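You operate a simulated robot arm through the tools that you are given. There is no shell and no other tool. Be economical: measure what you need, move in short steps, check, and stop when the job is done.

Carry out the task below with a simulated robot arm. There is one attempt and no reset: what you move stays moved.

JOB
Open the fridge drawer, fetch the milk carton from the inside of the fridge drawer and stand it on the cream board with blue paper, then shut the drawer. Then open the shallow kitchen drawer, take the red tea towel from the inside of the shallow kitchen drawer and put it on the counter beside the kettle, then shut the drawer. Then take the teal hand brush on the kitchen sink and put it away on the lower shelf. Then open the bin drawer, fetch the brown card box from the bin marked card and stand it on top of the white tile marked one and shut the drawer again. Then take the black frame with yellow bands on the top of the pouf and put it away on the picture ledge. Then switch the chain knob on. Then shut the black pull-out tray. Then fetch the white candle and set it on the pink board with green paper. Then take the white remote and put it on the blue plate. The order counts. Set down upright: milk carton, brown card box. The chain knob goes toward x -0.3, y -1.0, z +0.0 (a direction in the base frame), to its stop. The black pull-out tray goes toward x -1.0, y +0.3, z +0.0 (a direction in the base frame), to its stop.

The check looks at the end state, three seconds after you hand in, the way a careful person would. Anything else that was tipped, shoved, dropped, spilled or broken makes it a failure. Flat cloth is picked up by pressing the open fingertips on it (5 to 10 N) and closing them slowly along it; thin cloth reads only 2 to 8 mm in the jaws.

ROBOT AND FRAMES
A 6-joint arm with a two-finger parallel gripper on a trunk, on a base that drives. Base frame: it is fixed to the floor where the robot stands at the start and does not move with it; the origin is under the middle of the robot, x ahead of it, y to its left, z up. Units: m, degrees, N and s.
Its first joint turns from -166.0 to 166.0 degrees. Places, roughly: bin drawer [-0.1, -2.3, 0.5]; black frame with yellow bands (15x4x12 cm) [-2.1, -2.9, 0.5]; black pull-out tray [-2.2, 0.9, 0.5]; blue plate (19x19x2 cm) [-0.1, -2.5, 0.9]; brown card box [0, -2.25, 0.5]; chain knob [-2.8, -0.1, 1.3]; counter beside the kettle (94x24 cm) [0.4, -0.76, 0.9]; cream board with blue paper (16x10x2 cm) [-1.3, -1.2, 0.7]; fridge drawer [0.6, 0, 0.6]; lower shelf [-2.8, -1.3, 0.4]; milk carton [0.75, 0, 0.75]; picture ledge (12x60 cm) [0.1, -3.08, 0.92]; pink board with green paper (16x10x2 cm) [-0.7, 0.8, 0.9]; red tea towel (8x15x4 cm) [0.5, -0.7, 0.8]; shallow kitchen drawer [0.5, -0.5, 0.8]; teal hand brush (14x6x11 cm) [0, -2.3, 0.8]; white candle [-1.5, 1.25, 1]; white remote (6x19x3 cm) [-0.9, 0.9, 0.9]; white tile marked one [0.25, -1, 1]. Payload 4.1 kg.
The tool frame sits at the grasp point between the pads (the TCP): z along the fingers, y along the line on which they close. The tips reach 0.023 m beyond it. Largest opening 0.094 m; finger width 0.038, thickness 0.01; the body of the gripper, 0.054 by 0.096 m, starts 0.039 m behind the TCP.
Orientation is told as [roll, pitch, yaw] about the base's x, y, z axes, in that order, counted from this pose: with the fingers straight down and closing along the base's y, the tool's x points along the base's -x, its y along +y and its z along -z.

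CONTROLS
- The arm moves only by the tool arm_command. Its argument "deltas" is a list of rows, each a list of 6 numbers: the shift along the base's x, y, z in m, then the turn, a rotation vector about the base's x, y, z in degrees. In form: [[tx, ty, tz, ax, ay, az], ...]. A call has 1 to 10 rows; each row is the pose to reach, as a shift and turn from the pose commanded when the call began. "grip" is the finger opening in m, from 0 to 0.094, set as the call begins (left out, the last holds). A row lasts 0.2 s, in which the tool goes at most 0.05 m and 8.6 degrees; a call with a longer step from one row to the next is refused whole, and so is a gripper value outside its range. A pose out of reach is approached as far as the arm can. The call stops where the force on the tool passes 40 N (or 10 N more than at its start, if that is more) or the arm is blocked; 0.2 s more then pass. Each finger travels about 0.045 m/s and halts on what it meets, pressing with about 22 N; the grip force reading is that of the motor and also rises with nothing between the fingers. The clock runs only during rows and for 0.2 s after the last one: add rows that repeat a pose to give the fingers time. The reply holds the time, the measured pose of the TCP, the force on the tool along the base axes, the opening and the grip force, in the units named above and with some noise, with the torque about the TCP (base axes, N m) and any sound that the robot's microphone picked up.
- Cameras (640 x 400 px; columns grow to the right, rows downward): "scene" is now at [0.0059, 0.1191, 1.3607]; the picture's right is [-0.58, -0.81, 0.00], its down [-0.57, 0.41, -0.71] and it looks along [0.58, -0.41, -0.70] (base axes); focal length 227 px, centre (320, 200). "wrist" rides on the gripper at [0.086, 0.016, -0.074] in the tool frame; the picture's right is [-0.18, 0.98, 0.00], its down [-0.58, -0.11, -0.81] and it looks along [-0.79, -0.15, 0.59] (tool axes); focal length 243 px, centre (320, 200). There is no depth. A picture from a camera that has moved, and an enlarged one, comes with that camera's place and axes in the base frame and with its lens.
- grab_frame(camera): a new picture of that camera. It takes no simulated time.
- move_column(by): slides the trunk up (or, below 0, down) by that many m; the arm and the scene camera ride with it, the base frame stays. It gives what a move gives, with no picture.
- drive_base(legs): drives the robot by 1 to 6 legs, each [ahead, turn to the left] in m and degrees, along the robot's own axes; the way and the turn of a leg run together, so that a leg with both is an arc; at most 1.5 m and 180 degrees a leg. The arm and the cameras ride along, it lands a little off, and it stops where it bumps. It gives what a move gives.
- turn_head(pan, tilt): turns the head with the scene camera to pan (to the left, within 155 degrees either way) and tilt (down, from -29 to 69), counted from straight ahead of the robot. It gives what a move gives.
- enlarge(camera, box): a new picture of the part [left, top, right, bottom] of that camera's present view, enlarged. It takes no simulated time.
- sign_off(): hands the job in; it is judged then, once.

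Work in short steps. Places have to be worked out from the pictures, the camera data and where the tool is seen: move nearer, look again, correct. Check each grasp and each placing, and mend what went wrong. You have 546 turns and 336 pictures in all, those below and enlarged ones among them. Open the gripper and draw the arm clear of the work before you hand the job in, unless the task says otherwise; then end with one line.

The tools are called after "Request:" by a JSON object that holds its "method" and its "body". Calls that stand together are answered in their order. arm_command: Moves the arm, as the interface text tells. Its arguments: {"type":"object","properties":{"deltas":{"type":"array"},"grip":{"type":"number"}},"required":["deltas"]} The other tools are called the same way: move_column (by) slides the trunk up or down; drive_base (legs) drives the base; turn_head (pan, tilt) turns the head that bears the scene camera; grab_frame (camera) takes a picture; enlarge (camera, box) takes an enlarged picture of a part of a camera's view; sign_off () hands the job in.

At the start:

```text
time_s: 0.0
eef_pos: [0.4244, -0.2207, 1.104]
ee_rot: [0.1, 0.0, 0.1]
contact_force: [-0.6, -0.6, -0.9]
moment: [-0.01, -0.01, -0.01]
finger_gap: 0.094
grasp_force: 0.0
trunk travel left (down, up): [-0.325, 0.265]
robot x, y, heading: [-0.0029, -0.0003, -0.1]
head pan, tilt: [-35.6, 44.8]
```

scene: 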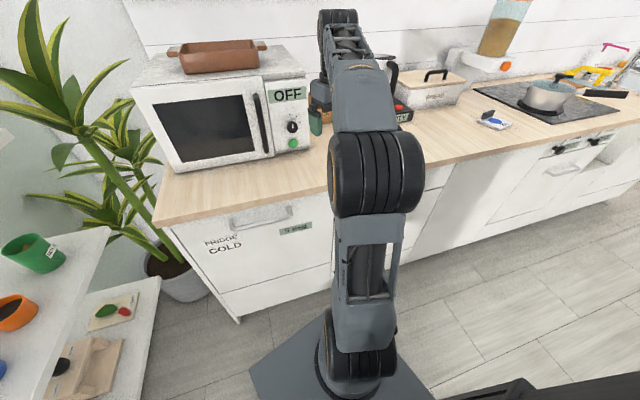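
wrist: 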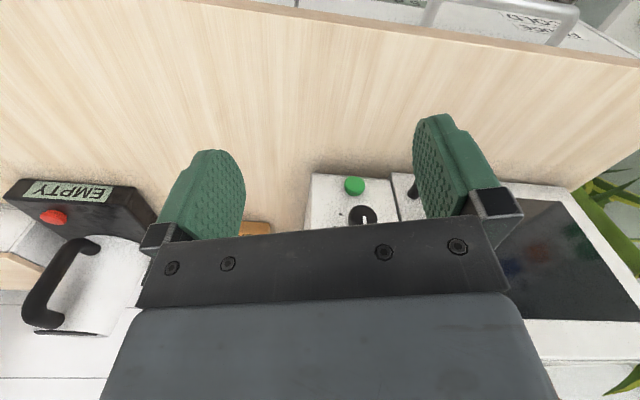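

I see the counter ahead with the fridge drawer under the microwave. I'll look first straight ahead and down at the fridge drawer handle.

Request:
{"method": "turn_head", "body": {"pan": 0, "tilt": 45}}

Request:
{"method": "grab_frame", "body": {"camera": "scene"}}

Request:
{"method": "turn_head", "body": {"pan": -70, "tilt": 35}}

Request:
{"method": "grab_frame", "body": {"camera": "scene"}}

Request:
{"method": "turn_head", "body": {"pan": -140, "tilt": 25}}

Request:
{"method": "grab_frame", "body": {"camera": "scene"}}

Request:
{"method": "turn_head", "body": {"pan": 140, "tilt": 25}}

Request:
{"method": "grab_frame", "body": {"camera": "scene"}}

Request:
{"method": "turn_head", "body": {"pan": 70, "tilt": 35}}

Request:
{"method": "grab_frame", "body": {"camera": "scene"}}

```text
time_s: 1.0
eef_pos: [0.4238, -0.2195, 1.106]
ee_rot: [0.0, -0.1, 0.0]
contact_force: [0.0, -0.2, 0.2]
moment: [0.01, -0.02, 0.0]
finger_gap: 0.0939
grasp_force: 0.1
trunk travel left (down, up): [-0.325, 0.265]
robot x, y, heading: [-0.0041, -0.0003, -0.1]
head pan, tilt: [0.0, 45.0]
```

```text
333 pictures are left
camera scene: at [0.0209, 0.1664, 1.3604], right [0.0, -1.0, 0.0], down [-0.71, 0.0, -0.71], along [0.71, 0.0, -0.71], focal length 227 px, centre (320, 200)
```

scene: 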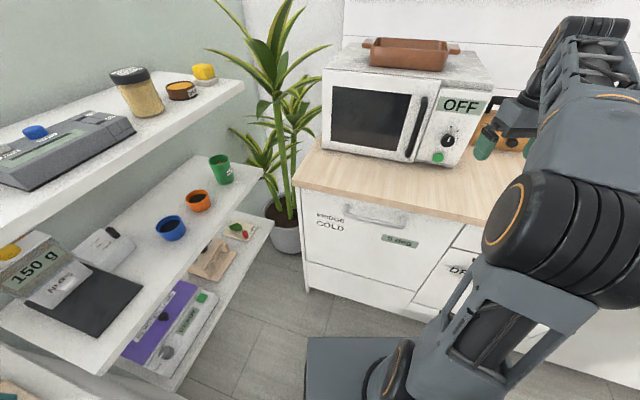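

```text
time_s: 2.4
eef_pos: [0.4235, -0.221, 1.105]
ee_rot: [0.1, 0.0, 0.0]
contact_force: [-0.1, 0.0, -0.1]
moment: [0.0, 0.01, -0.01]
finger_gap: 0.094
grasp_force: 0.0
trunk travel left (down, up): [-0.325, 0.265]
robot x, y, heading: [0.0004, 0.003, -0.2]
head pan, tilt: [-70.0, 35.0]
```

```text
332 pictures are left
camera scene: at [-0.0302, 0.0838, 1.3752], right [-0.94, -0.34, 0.0], down [-0.2, 0.54, -0.82], along [0.28, -0.77, -0.57], focal length 227 px, centre (320, 200)
```

scene: 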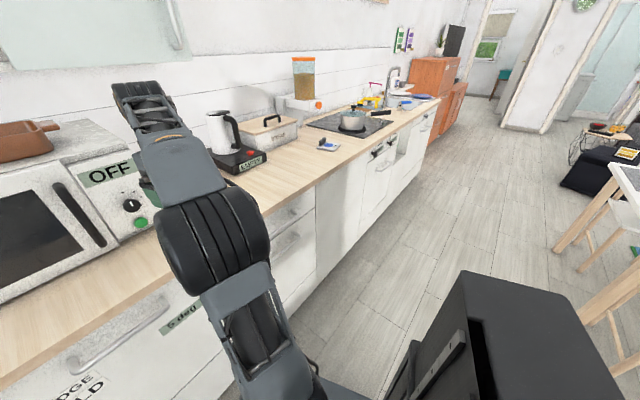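

```text
time_s: 3.8
eef_pos: [0.4237, -0.2221, 1.1048]
ee_rot: [-0.1, 0.0, 0.0]
contact_force: [0.2, 0.1, -0.1]
moment: [0.03, -0.02, 0.02]
finger_gap: 0.0941
grasp_force: 0.1
trunk travel left (down, up): [-0.325, 0.265]
robot x, y, heading: [0.0006, 0.003, 0.1]
head pan, tilt: [-140.0, 25.0]
```

```text
331 pictures are left
camera scene: at [-0.131, 0.1072, 1.391], right [-0.64, 0.77, 0.0], down [0.32, 0.27, -0.91], along [-0.69, -0.58, -0.42], focal length 227 px, centre (320, 200)
```

scene: 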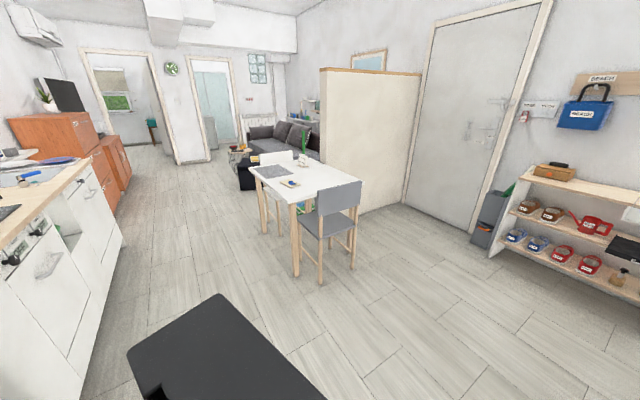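

```text
time_s: 7.7
eef_pos: [0.4234, -0.2218, 1.1052]
ee_rot: [-0.1, 0.0, 0.0]
contact_force: [0.8, -0.1, -0.2]
moment: [-0.02, -0.02, -0.05]
finger_gap: 0.0939
grasp_force: 0.0
trunk travel left (down, up): [-0.325, 0.265]
robot x, y, heading: [-0.0003, 0.0001, 0.0]
head pan, tilt: [140.0, 25.0]
```

```text
330 pictures are left
camera scene: at [-0.131, 0.2258, 1.391], right [0.64, 0.77, 0.0], down [0.32, -0.27, -0.91], along [-0.69, 0.58, -0.42], focal length 227 px, centre (320, 200)
```

scene: 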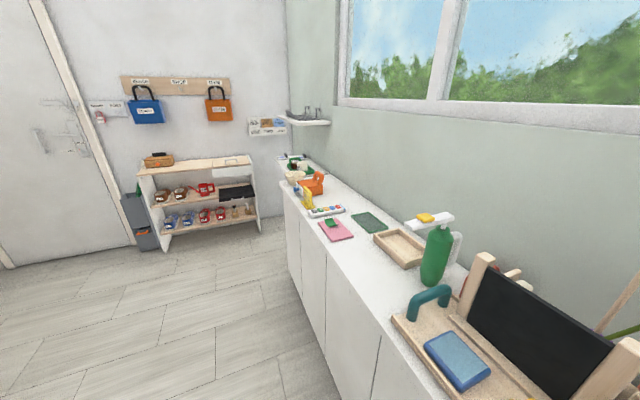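

```text
time_s: 9.1
eef_pos: [0.4251, -0.2208, 1.105]
ee_rot: [-0.1, -0.1, 0.0]
contact_force: [-1.3, -0.4, -0.7]
moment: [0.01, -0.01, 0.02]
finger_gap: 0.0941
grasp_force: 0.0
trunk travel left (down, up): [-0.325, 0.265]
robot x, y, heading: [-0.0022, 0.0016, 0.0]
head pan, tilt: [70.0, 35.0]
```

```text
329 pictures are left
camera scene: at [-0.0303, 0.2493, 1.3752], right [0.94, -0.34, 0.0], down [-0.2, -0.54, -0.82], along [0.28, 0.77, -0.57], focal length 227 px, centre (320, 200)
```

scene: 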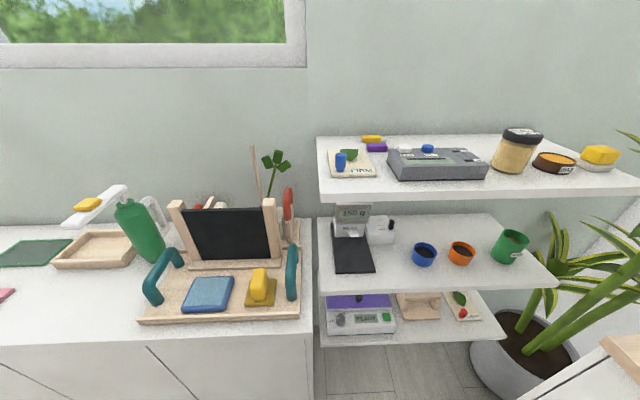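

The overview is clear. I back off 0.3 m so the arm is free of the counter, then look at the fridge drawer front.

Request:
{"method": "drive_base", "body": {"legs": [[-0.3, 0]]}}

Request:
{"method": "turn_head", "body": {"pan": 0, "tilt": 40}}

Request:
{"method": "grab_frame", "body": {"camera": "scene"}}

Request:
{"method": "arm_command", "body": {"deltas": [[0, 0, 0, 4.9, -4.9, -4.9], [0, 0, 0, 9.8, -9.8, -9.8], [0, 0, 0, 14.7, -14.7, -14.7], [0, 0, 0, 19.6, -19.6, -19.6], [0, 0, 0, 24.5, -24.5, -24.5], [0, 0, 0, 29.4, -29.4, -29.4], [0, 0, 0, 34.3, -34.3, -34.3]]}}

```text
time_s: 11.1
eef_pos: [0.1255, -0.2197, 1.1051]
ee_rot: [0.1, 0.0, -0.2]
contact_force: [0.1, -0.3, -0.5]
moment: [-0.02, -0.02, 0.01]
finger_gap: 0.0941
grasp_force: 0.1
trunk travel left (down, up): [-0.325, 0.265]
robot x, y, heading: [-0.2964, -0.0009, 0.1]
head pan, tilt: [70.0, 35.0]
```

```text
time_s: 12.6
eef_pos: [0.1247, -0.2211, 1.1062]
ee_rot: [0.0, 0.1, 0.0]
contact_force: [-0.8, -0.6, -0.4]
moment: [0.01, 0.0, -0.01]
finger_gap: 0.0941
grasp_force: 0.1
trunk travel left (down, up): [-0.325, 0.265]
robot x, y, heading: [-0.2979, -0.0006, 0.1]
head pan, tilt: [0.0, 40.0]
```

```text
328 pictures are left
camera scene: at [-0.2738, 0.1667, 1.3676], right [0.0, -1.0, 0.0], down [-0.64, 0.0, -0.77], along [0.77, 0.0, -0.64], focal length 227 px, centre (320, 200)
```

scene: 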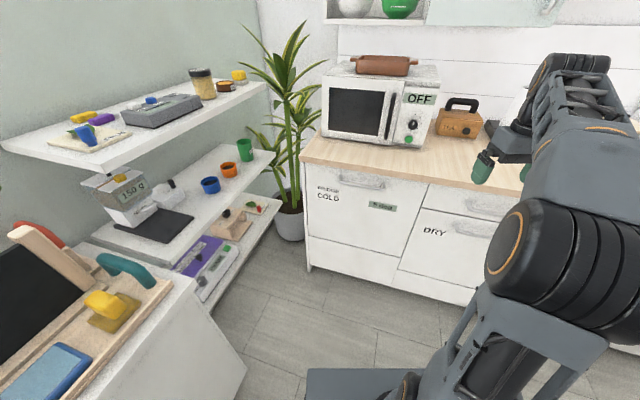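

```text
time_s: 14.2
eef_pos: [0.1249, -0.2211, 1.1052]
ee_rot: [44.5, -19.4, -44.7]
contact_force: [-0.1, -0.4, 0.8]
moment: [-0.03, 0.01, -0.03]
finger_gap: 0.0941
grasp_force: 0.1
trunk travel left (down, up): [-0.325, 0.265]
robot x, y, heading: [-0.2984, -0.003, -0.2]
head pan, tilt: [0.0, 40.0]
```

The handle triangulates to about (0.50, -0.01, 0.814). I finish rotating the tool to horizontal with the fingers closing vertically.

Request:
{"method": "arm_command", "body": {"deltas": [[0, 0, 0, 4.9, -4.9, -4.9], [0, 0, 0, 9.8, -9.8, -9.8], [0, 0, 0, 14.7, -14.7, -14.7], [0, 0, 0, 19.6, -19.6, -19.6], [0, 0, 0, 24.5, -24.5, -24.5], [0, 0, 0, 29.4, -29.4, -29.4], [0, 0, 0, 34.98, -34.98, -34.98]]}}

Request:
{"method": "arm_command", "body": {"deltas": [[0, 0.05, 0, 0, 0, 0], [0, 0.1, 0, 0, 0, 0], [0, 0.15, 0, 0, 0, 0], [0, 0.21, 0, 0, 0, 0]]}}

Request:
{"method": "move_column", "body": {"by": -0.29}}

Request:
{"method": "grab_frame", "body": {"camera": "wrist"}}

Request:
{"method": "grab_frame", "body": {"camera": "scene"}}

```text
refused: row 7 steps farther than a row can; nothing moved
```

```text
refused: row 4 steps farther than a row can; nothing moved
```

```text
time_s: 17.1
eef_pos: [0.1251, -0.2216, 0.8153]
ee_rot: [44.5, -19.5, -44.6]
contact_force: [0.1, -0.5, 0.6]
moment: [0.02, -0.01, -0.03]
finger_gap: 0.094
grasp_force: 0.1
trunk travel left (down, up): [-0.035, 0.555]
robot x, y, heading: [-0.2988, -0.0041, -0.0]
head pan, tilt: [0.0, 40.0]
```

```text
327 pictures are left
camera wrist: at [0.0221, -0.1766, 0.848], right [0.45, 0.54, 0.71], down [-0.18, -0.73, 0.66], along [0.87, -0.43, -0.23], focal length 243 px, centre (320, 200)
```

wrist: 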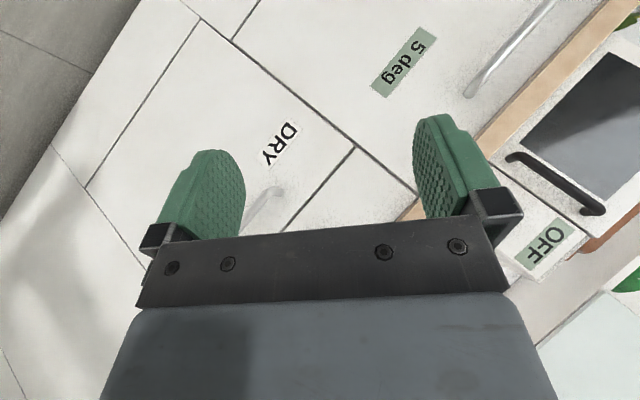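

```text
326 pictures are left
camera scene: at [-0.2738, 0.1666, 1.0777], right [0.0, -1.0, 0.0], down [-0.64, 0.0, -0.77], along [0.77, 0.0, -0.64], focal length 227 px, centre (320, 200)
```

scene: 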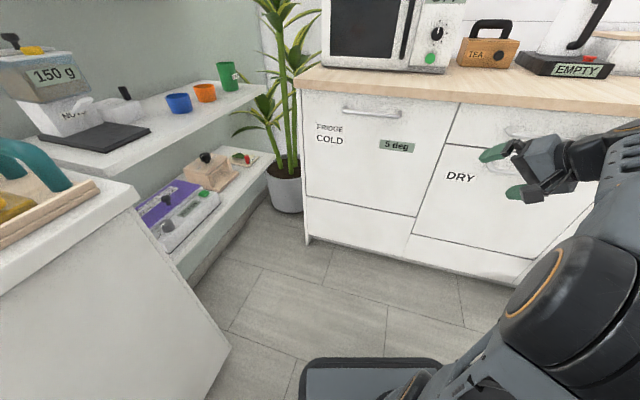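

The rotation row was slightly over the limit; I redo it, then slide sideways to the handle's y.

Request:
{"method": "arm_command", "body": {"deltas": [[0, 0, 0, 4.9, -4.9, -4.9], [0, 0, 0, 9.8, -9.8, -9.8], [0, 0, 0, 14.7, -14.7, -14.7], [0, 0, 0, 19.6, -19.6, -19.6], [0, 0, 0, 24.5, -24.5, -24.5], [0, 0, 0, 29.4, -29.4, -29.4], [0, 0, 0, 34.3, -34.3, -34.3], [0, 0, 0, 34.98, -34.98, -34.98]]}}

Request:
{"method": "arm_command", "body": {"deltas": [[0, 0.05, 0, 0, 0, 0], [0, 0.1, 0, 0, 0, 0], [0, 0.15, 0, 0, 0, 0], [0, 0.2, 0, 0, 0, 0], [0, 0.213, 0, 0, 0, 0]]}}

Request:
{"method": "grab_frame", "body": {"camera": "wrist"}}

Request:
{"method": "grab_frame", "body": {"camera": "scene"}}

```text
time_s: 18.9
eef_pos: [0.1242, -0.2215, 0.8154]
ee_rot: [89.9, 0.1, -90.2]
contact_force: [0.8, 0.2, -0.5]
moment: [-0.01, -0.04, 0.01]
finger_gap: 0.0941
grasp_force: 0.2
trunk travel left (down, up): [-0.035, 0.555]
robot x, y, heading: [-0.3019, 0.0024, -0.2]
head pan, tilt: [0.0, 40.0]
```

```text
time_s: 20.3
eef_pos: [0.1419, -0.0178, 0.7822]
ee_rot: [84.5, 0.4, -90.4]
contact_force: [0.5, -0.2, 0.6]
moment: [0.02, -0.01, -0.01]
finger_gap: 0.094
grasp_force: 0.1
out of reach, approached as far as the arm can: row 5
trunk travel left (down, up): [-0.035, 0.555]
robot x, y, heading: [-0.2993, -0.0008, 0.0]
head pan, tilt: [0.0, 40.0]
stopped in row 5: the arm was blocked; the commanded pose is now the measured one
```

```text
325 pictures are left
camera wrist: at [0.0707, 0.0708, 0.8063], right [0.09, -0.19, 0.98], down [-0.82, -0.58, -0.03], along [0.57, -0.8, -0.21], focal length 243 px, centre (320, 200)
```

wrist: 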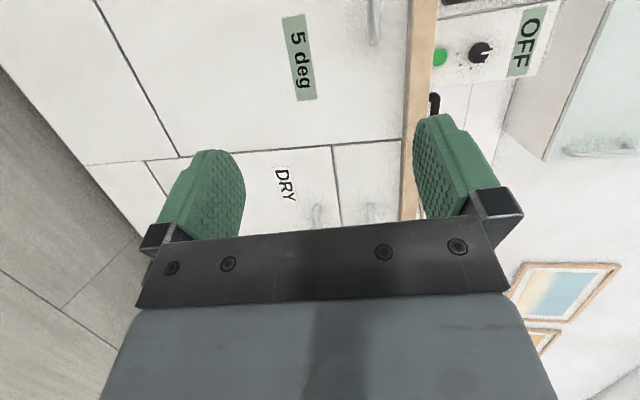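

```text
324 pictures are left
camera scene: at [-0.2686, 0.1694, 1.0772], right [0.0, -1.0, 0.0], down [-0.65, 0.0, -0.76], along [0.76, 0.0, -0.65], focal length 227 px, centre (320, 200)
```

scene: 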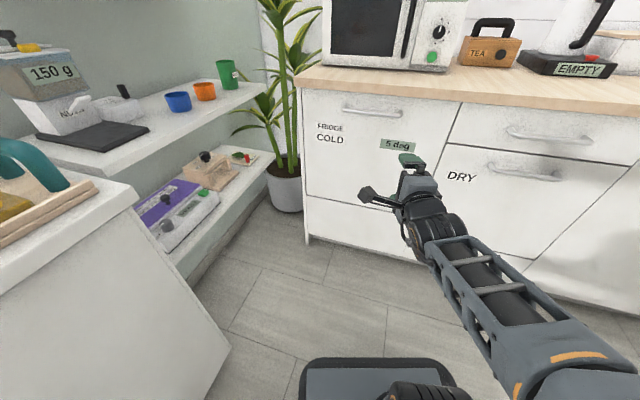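

The arm hit a reach limit because the tool is too near the body. I extend it forward and restore the level orientation.

Request:
{"method": "arm_command", "body": {"deltas": [[0.04, 0, 0.01, 0, -2, 0], [0.08, 0, 0.02, 0, -4, 0], [0.12, 0.004, 0.027, 0, -5.5, 0]]}}

Request:
{"method": "grab_frame", "body": {"camera": "wrist"}}

Request:
{"method": "grab_frame", "body": {"camera": "scene"}}

```text
time_s: 21.1
eef_pos: [0.2545, -0.0348, 0.8203]
ee_rot: [90.5, 0.4, -89.6]
contact_force: [-0.7, 0.4, 0.1]
moment: [-0.01, 0.04, 0.01]
finger_gap: 0.0939
grasp_force: 0.1
out of reach, approached as far as the arm can: row 1, 2, 3
trunk travel left (down, up): [-0.035, 0.555]
robot x, y, heading: [-0.2993, -0.0001, 0.0]
head pan, tilt: [0.0, 40.0]
```

```text
323 pictures are left
camera wrist: at [0.1789, 0.0529, 0.8363], right [-0.01, -0.19, 0.98], down [-0.8, -0.59, -0.12], along [0.6, -0.79, -0.15], focal length 243 px, centre (320, 200)
```

wrist: 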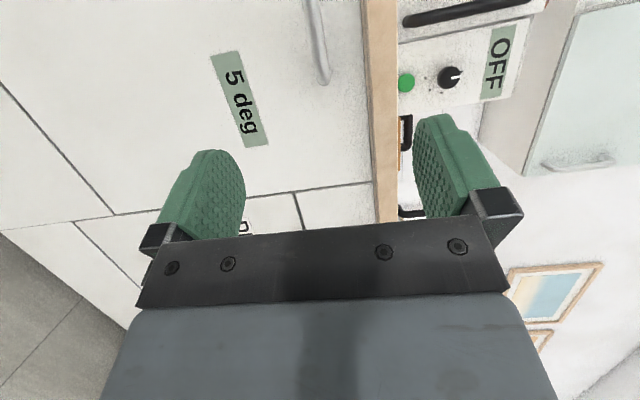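

```text
322 pictures are left
camera scene: at [-0.2741, 0.1667, 1.0776], right [0.0, -1.0, 0.0], down [-0.64, 0.0, -0.77], along [0.77, 0.0, -0.64], focal length 227 px, centre (320, 200)
```

scene: 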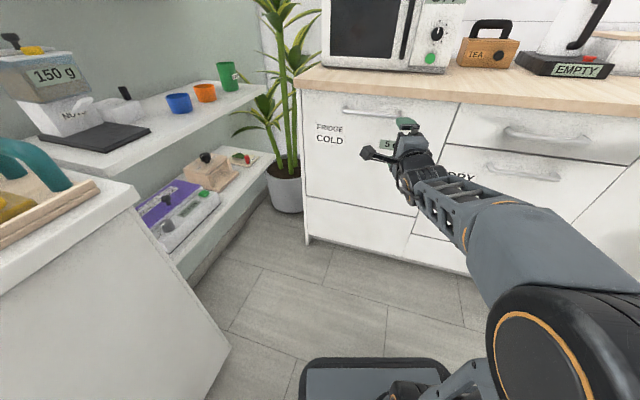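

Level now, y about -0.035, which is still within the 20 cm handle. I enlarge the scene to measure the handle and counter edge accurately.

Request:
{"method": "enlarge", "body": {"camera": "scene", "box": [300, 60, 480, 172]}}

```text
3.56 times, centred on (390, 116) of scene
camera zoom: at [-0.2741, 0.1667, 1.0776], right [0.0, -1.0, 0.0], down [-0.64, 0.0, -0.77], along [0.77, 0.0, -0.64], focal length 808 px, centre (71, 499)
```

zoom: 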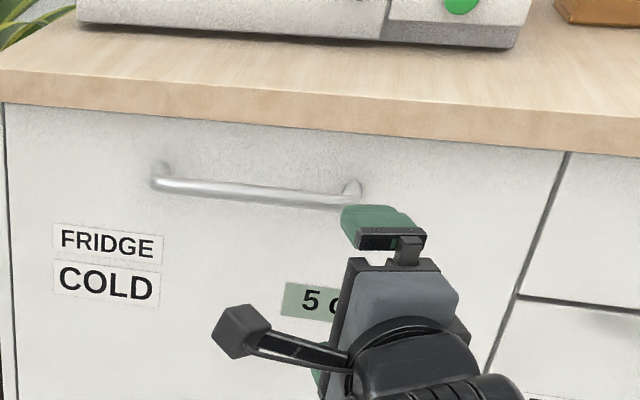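

The counter face is rotated about 17° (consistent with the tray direction (-1, 0.3)), so I need to square up to it. I reposition: turn right 41.7°, back up 0.345 m, then turn back 25°, ending facing the drawer with heading -16.7°.

Request:
{"method": "drive_base", "body": {"legs": [[0, -41.7], [-0.345, 0], [0, 25]]}}

Request:
{"method": "arm_command", "body": {"deltas": [[0, 0.02, 0, 0, 0, 0], [0, 0.04, 0, 0, 0, 0]], "grip": 0.05}}

Request:
{"method": "grab_frame", "body": {"camera": "scene"}}

```text
time_s: 26.6
eef_pos: [-0.0391, 0.0426, 0.8202]
ee_rot: [90.5, 0.4, -106.3]
contact_force: [-0.5, 0.2, -0.5]
moment: [0.03, -0.01, 0.01]
finger_gap: 0.0939
grasp_force: 0.1
trunk travel left (down, up): [-0.035, 0.555]
robot x, y, heading: [-0.5571, 0.234, -16.7]
head pan, tilt: [0.0, 40.0]
```

```text
time_s: 27.2
eef_pos: [-0.0486, 0.057, 0.8255]
ee_rot: [90.2, 0.3, -105.5]
contact_force: [-0.5, -0.6, -0.8]
moment: [0.01, -0.02, -0.03]
finger_gap: 0.0499
grasp_force: 0.0
out of reach, approached as far as the arm can: row 1, 2
trunk travel left (down, up): [-0.035, 0.555]
robot x, y, heading: [-0.5557, 0.2364, -16.7]
head pan, tilt: [0.0, 40.0]
```

```text
320 pictures are left
camera scene: at [-0.4867, 0.3868, 1.0776], right [-0.29, -0.96, 0.0], down [-0.62, 0.19, -0.77], along [0.73, -0.22, -0.64], focal length 227 px, centre (320, 200)
```

scene: 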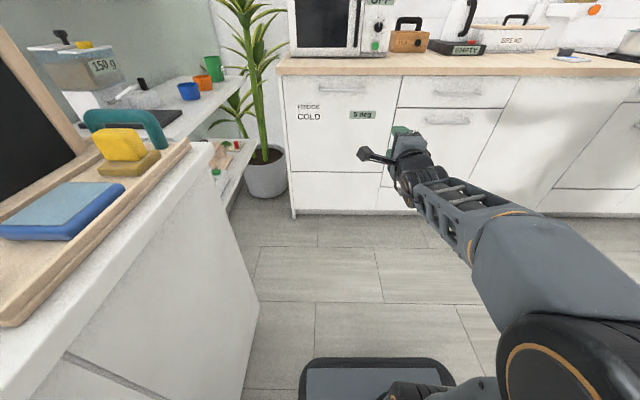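

I am square to the counter now, but the TCP is near the handle's right end (v 0.04 versus centre 0.13). I try extending forward and left with the arm.

Request:
{"method": "arm_command", "body": {"deltas": [[0.03, 0.01, -0.005, 0, 0, -0.6], [0.06, 0.02, -0.01, 0, 0, -1.2], [0.094, 0.0345, -0.015, 0, 0, -1.2]]}}

```text
time_s: 28.0
eef_pos: [0.0316, 0.035, 0.8325]
ee_rot: [89.8, 0.4, -105.1]
contact_force: [0.6, 0.0, -0.5]
moment: [-0.01, 0.03, 0.0]
finger_gap: 0.0502
grasp_force: 0.0
out of reach, approached as far as the arm can: row 1, 2, 3
trunk travel left (down, up): [-0.035, 0.555]
robot x, y, heading: [-0.5584, 0.2323, -16.9]
head pan, tilt: [0.0, 40.0]
```

Lateral motion is still stuck, which points to a wrist joint limit. I flip the gripper by 180° about its own axis (same closing line, camera on the other side).

Request:
{"method": "arm_command", "body": {"deltas": [[0, 0, 0, -8.1, 2.44, 0], [0, 0, 0, -16.2, 4.88, 0], [0, 0, 0, -24.3, 7.32, 0], [0, 0, 0, -32.4, 9.76, 0], [0, 0, 0, -40.5, 12.2, 0], [0, 0, 0, -48.6, 14.64, 0], [0, 0, 0, -56.7, 17.08, 0], [0, 0, 0, -64.8, 19.52, 0], [0, 0, 0, -72.9, 21.96, 0], [0, 0, 0, -81, 24.4, 0]]}}

Request:
{"method": "arm_command", "body": {"deltas": [[0, 0, 0, -8.1, 2.44, 0], [0, 0, 0, -16.2, 4.88, 0], [0, 0, 0, -24.3, 7.32, 0], [0, 0, 0, -32.4, 9.76, 0], [0, 0, 0, -40.5, 12.2, 0], [0, 0, 0, -48.6, 14.64, 0], [0, 0, 0, -56.7, 17.08, 0], [0, 0, 0, -64.8, 19.52, 0], [0, 0, 0, -72.9, 21.96, 0], [0, 0, 0, -81, 24.4, 0]]}}

```text
time_s: 30.2
eef_pos: [0.0261, 0.026, 0.8315]
ee_rot: [96.6, -84.3, -112.5]
contact_force: [-1.0, 0.1, -0.7]
moment: [0.03, -0.02, 0.0]
finger_gap: 0.05
grasp_force: 0.1
out of reach, approached as far as the arm can: row 1, 2, 3, 4, 5, 6, 7, 8, 9, 10
trunk travel left (down, up): [-0.035, 0.555]
robot x, y, heading: [-0.5608, 0.235, -16.6]
head pan, tilt: [0.0, 40.0]
```

```text
time_s: 32.4
eef_pos: [0.0305, 0.0026, 0.9105]
ee_rot: [-86.3, -16.4, 73.7]
contact_force: [0.1, 0.1, 0.1]
moment: [0.0, -0.01, 0.01]
finger_gap: 0.0499
grasp_force: 0.1
out of reach, approached as far as the arm can: row 2, 3, 4, 5, 6, 7, 8, 9, 10
trunk travel left (down, up): [-0.035, 0.555]
robot x, y, heading: [-0.5593, 0.2343, -16.7]
head pan, tilt: [0.0, 40.0]
```

The limit seems to come from the arm reaching up high above a lowered trunk. I raise the column by 0.25 and then bring the arm down to the same level.

Request:
{"method": "move_column", "body": {"by": 0.25}}

Request:
{"method": "arm_command", "body": {"deltas": [[0, 0, -0.05, 0, 0, 0], [0, 0, -0.1, 0, 0, 0], [0, 0, -0.15, 0, 0, 0], [0, 0, -0.2, 0, 0, 0], [0, 0, -0.25, 0, 0, 0]]}}

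Request:
{"method": "grab_frame", "body": {"camera": "scene"}}

```text
time_s: 35.0
eef_pos: [0.0316, 0.0028, 1.1586]
ee_rot: [-86.3, -16.5, 73.6]
contact_force: [-0.4, 0.7, 0.3]
moment: [0.01, -0.01, 0.02]
finger_gap: 0.0501
grasp_force: 0.0
trunk travel left (down, up): [-0.285, 0.305]
robot x, y, heading: [-0.559, 0.2323, -16.7]
head pan, tilt: [0.0, 40.0]
```

```text
time_s: 36.2
eef_pos: [0.0326, 0.0016, 0.9074]
ee_rot: [-86.3, -16.6, 73.8]
contact_force: [-0.7, 0.7, -0.9]
moment: [-0.01, 0.01, 0.0]
finger_gap: 0.0499
grasp_force: 0.1
out of reach, approached as far as the arm can: row 1, 2, 3
trunk travel left (down, up): [-0.285, 0.305]
robot x, y, heading: [-0.5579, 0.234, -16.6]
head pan, tilt: [0.0, 40.0]
```

```text
319 pictures are left
camera scene: at [-0.4868, 0.3866, 1.3278], right [-0.29, -0.96, 0.0], down [-0.62, 0.19, -0.77], along [0.73, -0.22, -0.64], focal length 227 px, centre (320, 200)
```

scene: 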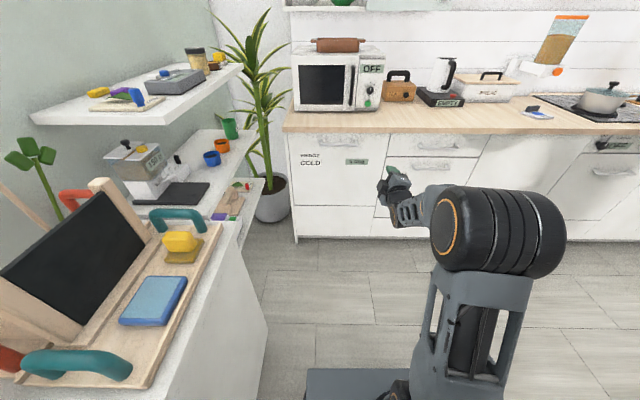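

Now in reach. I fix the orientation (about 17° of twist) and lower to z 0.81 and shift left.

Request:
{"method": "arm_command", "body": {"deltas": [[0.005, 0.017, -0.02, -5.65, 0.4, -0.1], [0.01, 0.034, -0.04, -11.3, 0.8, -0.2], [0.015, 0.051, -0.06, -16.96, 1.2, -0.4], [0.02, 0.068, -0.08, -16.96, 1.2, -0.4], [0.025, 0.085, -0.095, -16.96, 1.2, -0.4]]}}

Request:
{"method": "grab_frame", "body": {"camera": "wrist"}}

Request:
{"method": "grab_frame", "body": {"camera": "scene"}}

```text
time_s: 37.4
eef_pos: [0.0567, 0.0863, 0.8143]
ee_rot: [-90.0, 0.2, 73.8]
contact_force: [0.1, -0.2, -0.9]
moment: [0.03, 0.0, 0.0]
finger_gap: 0.05
grasp_force: 0.0
trunk travel left (down, up): [-0.285, 0.305]
robot x, y, heading: [-0.5592, 0.2334, -16.7]
head pan, tilt: [0.0, 40.0]
```

```text
318 pictures are left
camera wrist: at [-0.0397, 0.0264, 0.7987], right [0.05, 0.17, -0.98], down [-0.61, 0.78, 0.11], along [0.79, 0.6, 0.15], focal length 243 px, centre (320, 200)
```

wrist: 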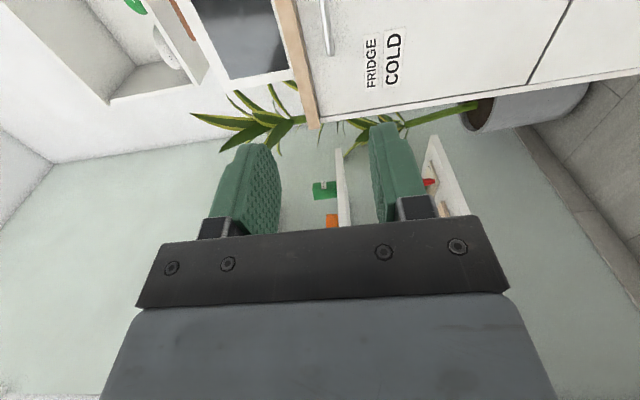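

```text
317 pictures are left
camera scene: at [-0.4868, 0.3868, 1.3277], right [-0.29, -0.96, 0.0], down [-0.62, 0.19, -0.77], along [0.73, -0.22, -0.64], focal length 227 px, centre (320, 200)
```

scene: 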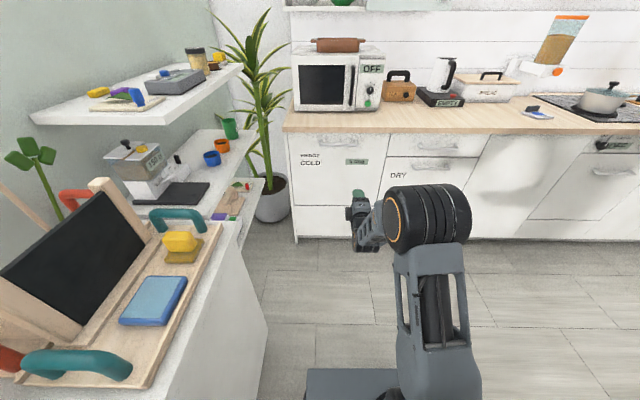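

The arm is now free. TCP is at u=0.03, v=0.10, z=0.814; the handle bar is at u≈0.51, z≈0.812. I drive forward 0.43 m and check.

Request:
{"method": "drive_base", "body": {"legs": [[0.43, 0]]}}

Request:
{"method": "enlarge", "body": {"camera": "scene", "box": [260, 120, 500, 270]}}

Request:
{"method": "grab_frame", "body": {"camera": "wrist"}}

```text
time_s: 40.0
eef_pos: [0.4665, -0.0352, 0.815]
ee_rot: [-90.0, 0.1, 73.8]
contact_force: [0.7, -0.7, 0.1]
moment: [0.0, -0.01, -0.04]
finger_gap: 0.05
grasp_force: 0.1
trunk travel left (down, up): [-0.285, 0.305]
robot x, y, heading: [-0.1467, 0.1113, -16.7]
head pan, tilt: [0.0, 40.0]
```

```text
2.67 times, centred on (380, 195) of scene
camera zoom: at [-0.0767, 0.2638, 1.3276], right [-0.29, -0.96, 0.0], down [-0.62, 0.18, -0.77], along [0.73, -0.22, -0.64], focal length 606 px, centre (160, 213)
```

zoom: 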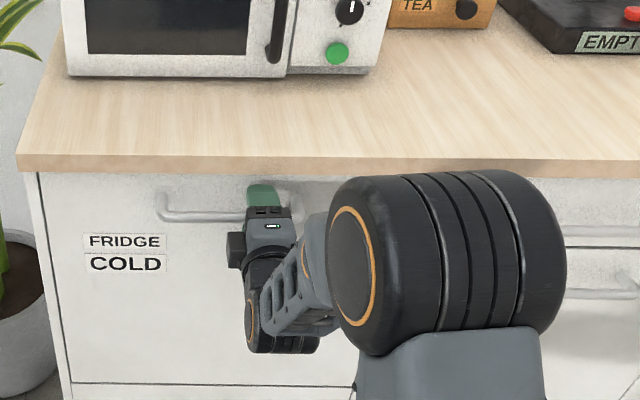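

```text
315 pictures are left
camera wrist: at [0.3708, -0.0962, 0.7989], right [0.05, 0.17, -0.98], down [-0.61, 0.78, 0.11], along [0.79, 0.6, 0.15], focal length 243 px, centre (320, 200)
```

wrist: 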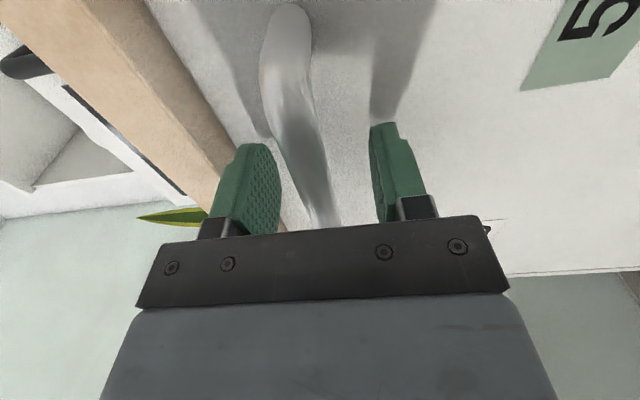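

The bar lies between the fingers. I advance 0.045 m along the normal and watch the force.

Request:
{"method": "arm_command", "body": {"deltas": [[0.0144, -0.0043, -0.002, 0, 0, 0], [0.0287, -0.0086, -0.003, 0, 0, 0], [0.0431, -0.0129, -0.003, 0, 0, 0]]}}

Request:
{"method": "grab_frame", "body": {"camera": "wrist"}}

```text
time_s: 40.5
eef_pos: [0.4772, -0.0381, 0.8117]
ee_rot: [-89.8, 0.2, 73.8]
contact_force: [-30.8, 9.7, 6.0]
moment: [-0.35, -0.98, -0.58]
finger_gap: 0.0524
grasp_force: 2.7
trunk travel left (down, up): [-0.285, 0.305]
robot x, y, heading: [-0.1468, 0.1114, -16.7]
head pan, tilt: [0.0, 40.0]
stopped in row 2: the force on the tool passed its limit (the readings are from after the stop); the commanded pose is now the measured one
```

```text
314 pictures are left
camera wrist: at [0.3811, -0.0997, 0.7962], right [0.05, 0.17, -0.98], down [-0.61, 0.78, 0.11], along [0.79, 0.6, 0.14], focal length 243 px, centre (320, 200)
```

wrist: 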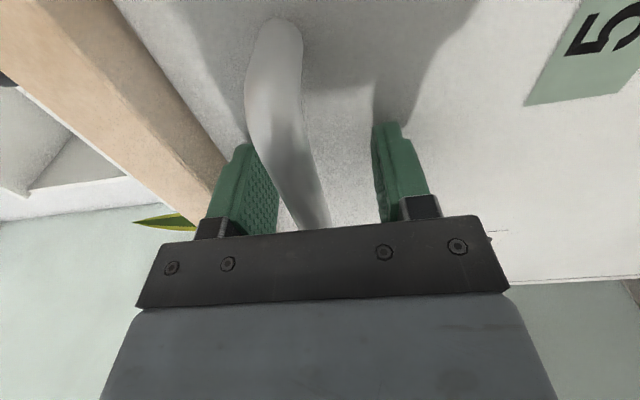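

The upper finger hit the counter edge (contact ~3 cm above TCP). I back off, narrow the opening to 0.03 and try again slightly lower.

Request:
{"method": "arm_command", "body": {"deltas": [[-0.0144, 0.0043, 0.0, 0, 0, 0], [-0.0144, 0.0043, 0.0, 0, 0, 0], [-0.0144, 0.0043, 0.0, 0, 0, 0]], "grip": 0.028}}

Request:
{"method": "arm_command", "body": {"deltas": [[0.0144, -0.0043, 0, 0, 0, 0], [0.0287, -0.0086, 0, 0, 0, 0], [0.0431, -0.0129, 0, 0, 0, 0]]}}

Request:
{"method": "grab_frame", "body": {"camera": "wrist"}}

```text
time_s: 41.3
eef_pos: [0.4671, -0.0348, 0.8102]
ee_rot: [-89.8, 0.1, 73.6]
contact_force: [1.3, -1.0, 4.0]
moment: [0.09, -0.01, -0.03]
finger_gap: 0.0294
grasp_force: 1.9
trunk travel left (down, up): [-0.285, 0.305]
robot x, y, heading: [-0.1446, 0.1078, -16.6]
head pan, tilt: [0.0, 40.0]
```

```text
time_s: 41.7
eef_pos: [0.4756, -0.039, 0.8087]
ee_rot: [-89.6, 0.3, 73.7]
contact_force: [-12.7, 3.2, 4.7]
moment: [-0.14, -0.31, -0.27]
finger_gap: 0.0297
grasp_force: 2.4
trunk travel left (down, up): [-0.285, 0.305]
robot x, y, heading: [-0.1476, 0.1156, -16.7]
head pan, tilt: [0.0, 40.0]
stopped in row 2: the force on the tool passed its limit (the readings are from after the stop); the commanded pose is now the measured one
```

```text
313 pictures are left
camera wrist: at [0.3808, -0.1, 0.7939], right [0.04, 0.18, -0.98], down [-0.61, 0.78, 0.11], along [0.79, 0.6, 0.14], focal length 243 px, centre (320, 200)
```

wrist: 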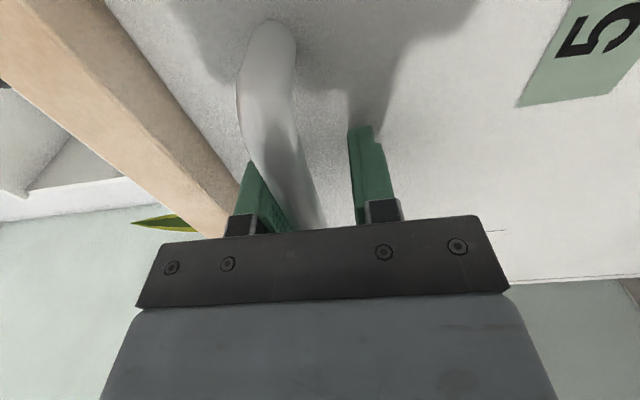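

The bar is rubbing the upper finger, so it sits higher than thought (~0.83). I back off, reopen to 0.05, raise to 0.829 and advance.

Request:
{"method": "arm_command", "body": {"deltas": [[-0.0192, 0.0057, 0.0, 0, 0, 0], [-0.0192, 0.0057, 0.019, 0, 0, 0], [-0.0192, 0.0057, 0.019, 0, 0, 0]], "grip": 0.05}}

Request:
{"method": "grab_frame", "body": {"camera": "wrist"}}

Request:
{"method": "arm_command", "body": {"deltas": [[0.0144, -0.0043, 0, 0, 0, 0], [0.0287, -0.0086, 0, 0, 0, 0], [0.0431, -0.0129, 0, 0, 0, 0]]}}

Request:
{"method": "grab_frame", "body": {"camera": "wrist"}}

```text
time_s: 42.5
eef_pos: [0.459, -0.034, 0.826]
ee_rot: [-89.5, 0.1, 73.7]
contact_force: [-1.1, 0.1, -0.4]
moment: [0.0, 0.0, -0.03]
finger_gap: 0.0499
grasp_force: 0.0
trunk travel left (down, up): [-0.285, 0.305]
robot x, y, heading: [-0.1511, 0.1148, -16.8]
head pan, tilt: [0.0, 40.0]
```

```text
312 pictures are left
camera wrist: at [0.3626, -0.095, 0.8114], right [0.04, 0.18, -0.98], down [-0.61, 0.78, 0.11], along [0.79, 0.6, 0.14], focal length 243 px, centre (320, 200)
```

wrist: 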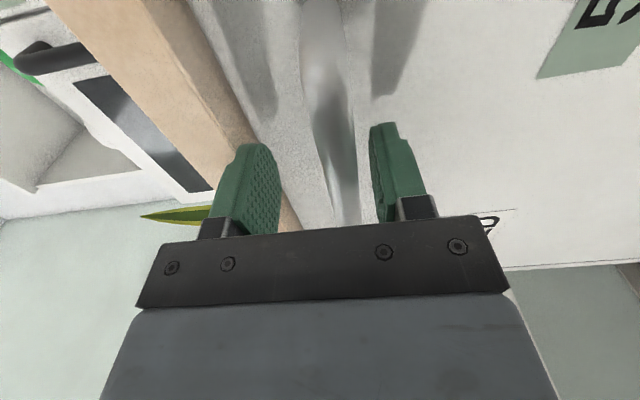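

```text
time_s: 43.1
eef_pos: [0.477, -0.0391, 0.8255]
ee_rot: [-89.5, 0.1, 73.8]
contact_force: [-24.3, 7.8, 3.8]
moment: [-0.27, -0.85, -0.51]
finger_gap: 0.0517
grasp_force: 1.5
trunk travel left (down, up): [-0.285, 0.305]
robot x, y, heading: [-0.1484, 0.1117, -16.6]
head pan, tilt: [0.0, 40.0]
stopped in row 2: the force on the tool passed its limit (the readings are from after the stop); the commanded pose is now the measured one
```

```text
311 pictures are left
camera wrist: at [0.3805, -0.1001, 0.8111], right [0.04, 0.18, -0.98], down [-0.61, 0.78, 0.12], along [0.79, 0.6, 0.14], focal length 243 px, centre (320, 200)
```

wrist: 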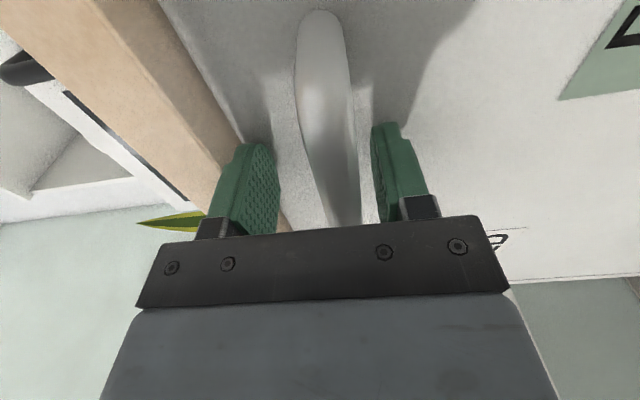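

The upper finger meets the counter edge, with the bar at about z 0.82. I try opening 0.036 centred at 0.811.

Request:
{"method": "arm_command", "body": {"deltas": [[-0.0192, 0.0057, 0.0, 0, 0, 0], [-0.0192, 0.0057, -0.0135, 0, 0, 0], [-0.0192, 0.0057, -0.0135, 0, 0, 0]], "grip": 0.036}}

Request:
{"method": "enlarge", "body": {"camera": "wrist", "box": [160, 50, 480, 250]}}

Request:
{"method": "arm_command", "body": {"deltas": [[0.0144, -0.0043, 0, 0, 0, 0], [0.0287, -0.0086, 0, 0, 0, 0], [0.0431, -0.0129, 0, 0, 0, 0]]}}

Request:
{"method": "enlarge", "body": {"camera": "wrist", "box": [160, 50, 480, 250]}}

```text
time_s: 43.9
eef_pos: [0.4618, -0.0343, 0.8097]
ee_rot: [-89.2, 0.0, 73.7]
contact_force: [-0.4, 0.3, 0.0]
moment: [0.0, -0.01, -0.01]
finger_gap: 0.0357
grasp_force: 0.0
trunk travel left (down, up): [-0.285, 0.305]
robot x, y, heading: [-0.1458, 0.1139, -16.5]
head pan, tilt: [0.0, 40.0]
```

```text
2.00 times, centred on (320, 150) of wrist
camera zoom: at [0.3644, -0.0951, 0.7951], right [0.04, 0.18, -0.98], down [-0.61, 0.78, 0.12], along [0.79, 0.6, 0.14], focal length 485 px, centre (320, 300)
```

zoom: 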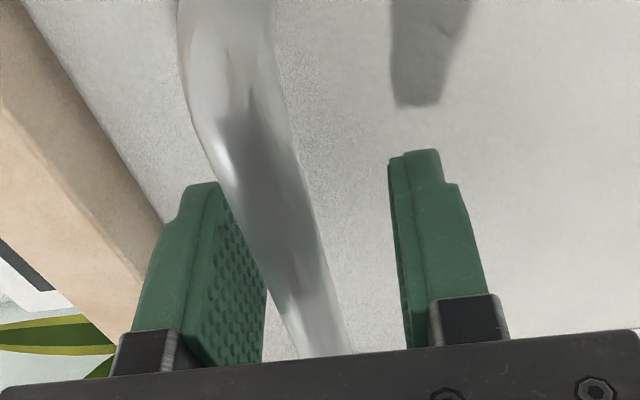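

```text
time_s: 44.4
eef_pos: [0.4769, -0.0386, 0.809]
ee_rot: [-88.9, 0.1, 73.8]
contact_force: [-23.9, 6.6, 4.7]
moment: [-0.26, -0.68, -0.45]
finger_gap: 0.0377
grasp_force: 2.3
trunk travel left (down, up): [-0.285, 0.305]
robot x, y, heading: [-0.1472, 0.1139, -16.7]
head pan, tilt: [0.0, 40.0]
stopped in row 2: the force on the tool passed its limit (the readings are from after the stop); the commanded pose is now the measured one
```

```text
2.00 times, centred on (320, 150) of wrist
camera zoom: at [0.3805, -0.0995, 0.7946], right [0.03, 0.18, -0.98], down [-0.61, 0.78, 0.12], along [0.79, 0.6, 0.14], focal length 485 px, centre (320, 300)
```

zoom: 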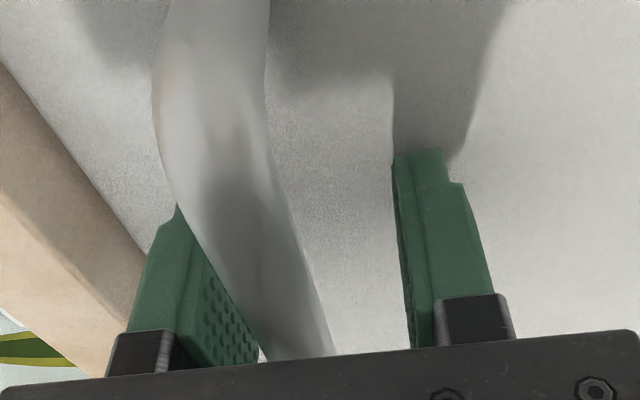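

Torque analysis shows the tips simply touch the drawer face (u≈0.49); the bar is already between the fingers. I back off 4 mm, raise 8 mm and close.

Request:
{"method": "arm_command", "body": {"deltas": [[-0.005, 0.0015, 0.009, 0, 0, 0], [-0.005, 0.0015, 0.009, 0, 0, 0], [-0.005, 0.0015, 0.009, 0, 0, 0]], "grip": 0.04}}

Request:
{"method": "arm_command", "body": {"deltas": [[0, 0, 0, 0, 0, 0], [0, 0, 0, 0, 0, 0], [0, 0, 0, 0, 0, 0]], "grip": 0.0}}

Request:
{"method": "enlarge", "body": {"camera": "wrist", "box": [160, 50, 480, 250]}}

```text
time_s: 45.2
eef_pos: [0.4756, -0.0384, 0.8164]
ee_rot: [-88.8, 0.0, 73.8]
contact_force: [-0.7, -0.2, -0.2]
moment: [-0.01, -0.01, 0.04]
finger_gap: 0.0399
grasp_force: 0.0
trunk travel left (down, up): [-0.285, 0.305]
robot x, y, heading: [-0.1498, 0.1119, -16.7]
head pan, tilt: [0.0, 40.0]
```

```text
time_s: 46.0
eef_pos: [0.4758, -0.0382, 0.8149]
ee_rot: [-88.7, 0.1, 73.7]
contact_force: [-0.9, 0.3, -4.1]
moment: [0.57, -0.24, 0.05]
finger_gap: 0.0157
grasp_force: 45.2
trunk travel left (down, up): [-0.285, 0.305]
robot x, y, heading: [-0.1477, 0.1128, -16.9]
head pan, tilt: [0.0, 40.0]
```

```text
2.00 times, centred on (320, 150) of wrist
camera zoom: at [0.3786, -0.0997, 0.8016], right [0.03, 0.18, -0.98], down [-0.61, 0.78, 0.13], along [0.79, 0.59, 0.13], focal length 485 px, centre (320, 300)
```

zoom: 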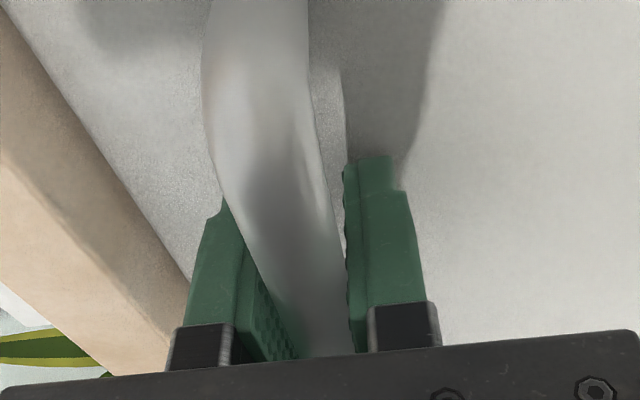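

Gripped (0.0157 m, 45 N). I pull by driving the base back 0.15 m.

Request:
{"method": "drive_base", "body": {"legs": [[-0.15, 0]]}}

Request:
{"method": "drive_base", "body": {"legs": [[-0.1, 0]]}}

Request:
{"method": "grab_frame", "body": {"camera": "scene"}}

```text
time_s: 47.4
eef_pos: [0.3306, 0.0061, 0.8155]
ee_rot: [-88.7, 0.3, 73.9]
contact_force: [11.4, 31.9, -8.0]
moment: [1.41, -0.62, -0.15]
finger_gap: 0.0159
grasp_force: 44.7
trunk travel left (down, up): [-0.285, 0.305]
robot x, y, heading: [-0.2915, 0.155, -16.9]
head pan, tilt: [0.0, 40.0]
```

```text
time_s: 48.5
eef_pos: [0.2384, 0.0354, 0.8169]
ee_rot: [-88.8, 0.3, 74.2]
contact_force: [10.7, 28.7, -4.6]
moment: [1.36, -0.55, 0.32]
finger_gap: 0.0156
grasp_force: 45.2
trunk travel left (down, up): [-0.285, 0.305]
robot x, y, heading: [-0.3865, 0.182, -16.5]
head pan, tilt: [0.0, 40.0]
```

```text
307 pictures are left
camera scene: at [-0.3154, 0.3381, 1.3272], right [-0.28, -0.96, 0.0], down [-0.62, 0.18, -0.77], along [0.73, -0.22, -0.64], focal length 227 px, centre (320, 200)
```

scene: 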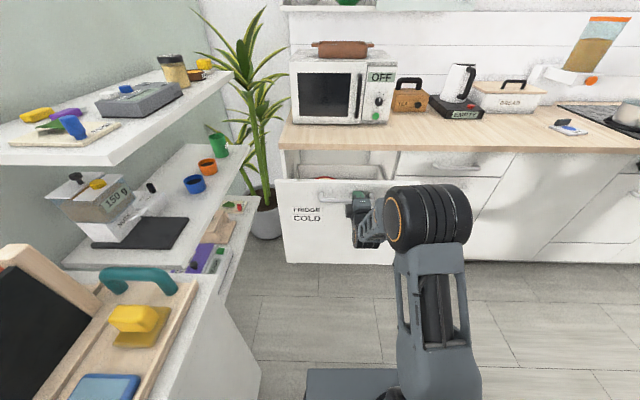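

The drawer has come out about 0.25 m. Continue another 0.1 m.

Request:
{"method": "drive_base", "body": {"legs": [[-0.08, 0]]}}

Request:
{"method": "turn_head", "body": {"pan": 0, "tilt": 45}}

Request:
{"method": "grab_frame", "body": {"camera": "scene"}}

```text
time_s: 49.6
eef_pos: [0.1591, 0.0614, 0.8166]
ee_rot: [-88.7, 0.3, 74.3]
contact_force: [11.7, 31.6, -2.7]
moment: [1.51, -0.57, 0.05]
finger_gap: 0.0159
grasp_force: 45.1
trunk travel left (down, up): [-0.285, 0.305]
robot x, y, heading: [-0.4671, 0.2076, -15.8]
head pan, tilt: [0.0, 40.0]
```

```text
time_s: 50.3
eef_pos: [0.1585, 0.0619, 0.8147]
ee_rot: [-88.7, 0.1, 74.4]
contact_force: [5.6, 13.5, -1.9]
moment: [1.24, -0.43, 0.37]
finger_gap: 0.0153
grasp_force: 45.0
trunk travel left (down, up): [-0.285, 0.305]
robot x, y, heading: [-0.4683, 0.2044, -16.0]
head pan, tilt: [0.0, 45.0]
```

```text
306 pictures are left
camera scene: at [-0.3993, 0.3616, 1.3202], right [-0.28, -0.96, 0.0], down [-0.68, 0.2, -0.71], along [0.68, -0.2, -0.71], focal length 227 px, centre (320, 200)
```

scene: 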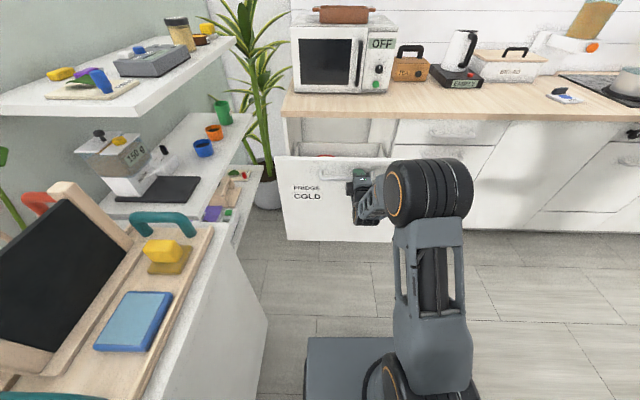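

Opened 0.33 m and still moving smoothly. One more short pull to find its stop.

Request:
{"method": "drive_base", "body": {"legs": [[-0.06, 0]]}}

```text
time_s: 51.2
eef_pos: [0.1014, 0.0795, 0.8157]
ee_rot: [-88.6, 0.3, 74.4]
contact_force: [10.0, 25.1, -3.6]
moment: [1.46, -0.56, 0.0]
finger_gap: 0.0159
grasp_force: 45.1
trunk travel left (down, up): [-0.285, 0.305]
robot x, y, heading: [-0.5227, 0.2227, -15.9]
head pan, tilt: [0.0, 45.0]
```

Opened 0.39 m, plenty. I release the handle and draw back 6 cm.

Request:
{"method": "arm_command", "body": {"deltas": [[0, 0, 0, 0, 0, 0], [0, 0, 0, 0, 0, 0]], "grip": 0.05}}

Request:
{"method": "arm_command", "body": {"deltas": [[-0.03, 0.009, 0, 0, 0, 0], [-0.06, 0.018, 0, 0, 0, 0], [-0.06, 0.018, 0.05, 0, 0, 0], [-0.06, 0.018, 0.1, 0, 0, 0], [-0.06, 0.018, 0.15, 0, 0, 0]]}}

Request:
{"method": "turn_head", "body": {"pan": 10, "tilt": 45}}

Request:
{"method": "grab_frame", "body": {"camera": "scene"}}

```text
time_s: 51.8
eef_pos: [0.1, 0.0775, 0.8157]
ee_rot: [-88.8, 0.2, 74.4]
contact_force: [0.3, -0.3, -0.7]
moment: [0.01, -0.04, -0.01]
finger_gap: 0.0501
grasp_force: 0.0
trunk travel left (down, up): [-0.285, 0.305]
robot x, y, heading: [-0.5239, 0.2229, -16.1]
head pan, tilt: [0.0, 45.0]
```

```text
time_s: 53.0
eef_pos: [0.0393, 0.1005, 0.9656]
ee_rot: [-88.7, 0.3, 74.6]
contact_force: [0.4, 0.9, -0.4]
moment: [-0.01, 0.01, 0.03]
finger_gap: 0.0499
grasp_force: 0.0
trunk travel left (down, up): [-0.285, 0.305]
robot x, y, heading: [-0.5255, 0.222, -16.4]
head pan, tilt: [0.0, 45.0]
```

```text
time_s: 53.8
eef_pos: [0.0389, 0.0989, 0.9669]
ee_rot: [-88.8, 0.3, 74.5]
contact_force: [0.3, 0.1, -0.3]
moment: [0.0, 0.0, 0.01]
finger_gap: 0.0502
grasp_force: 0.0
trunk travel left (down, up): [-0.285, 0.305]
robot x, y, heading: [-0.524, 0.2249, -16.1]
head pan, tilt: [10.0, 45.0]
```

```text
305 pictures are left
camera scene: at [-0.4557, 0.3913, 1.3204], right [-0.11, -0.99, 0.0], down [-0.7, 0.07, -0.71], along [0.7, -0.08, -0.71], focal length 227 px, centre (320, 200)
```

scene: 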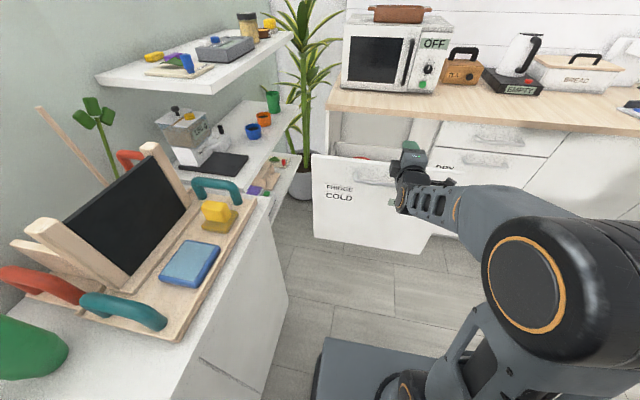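

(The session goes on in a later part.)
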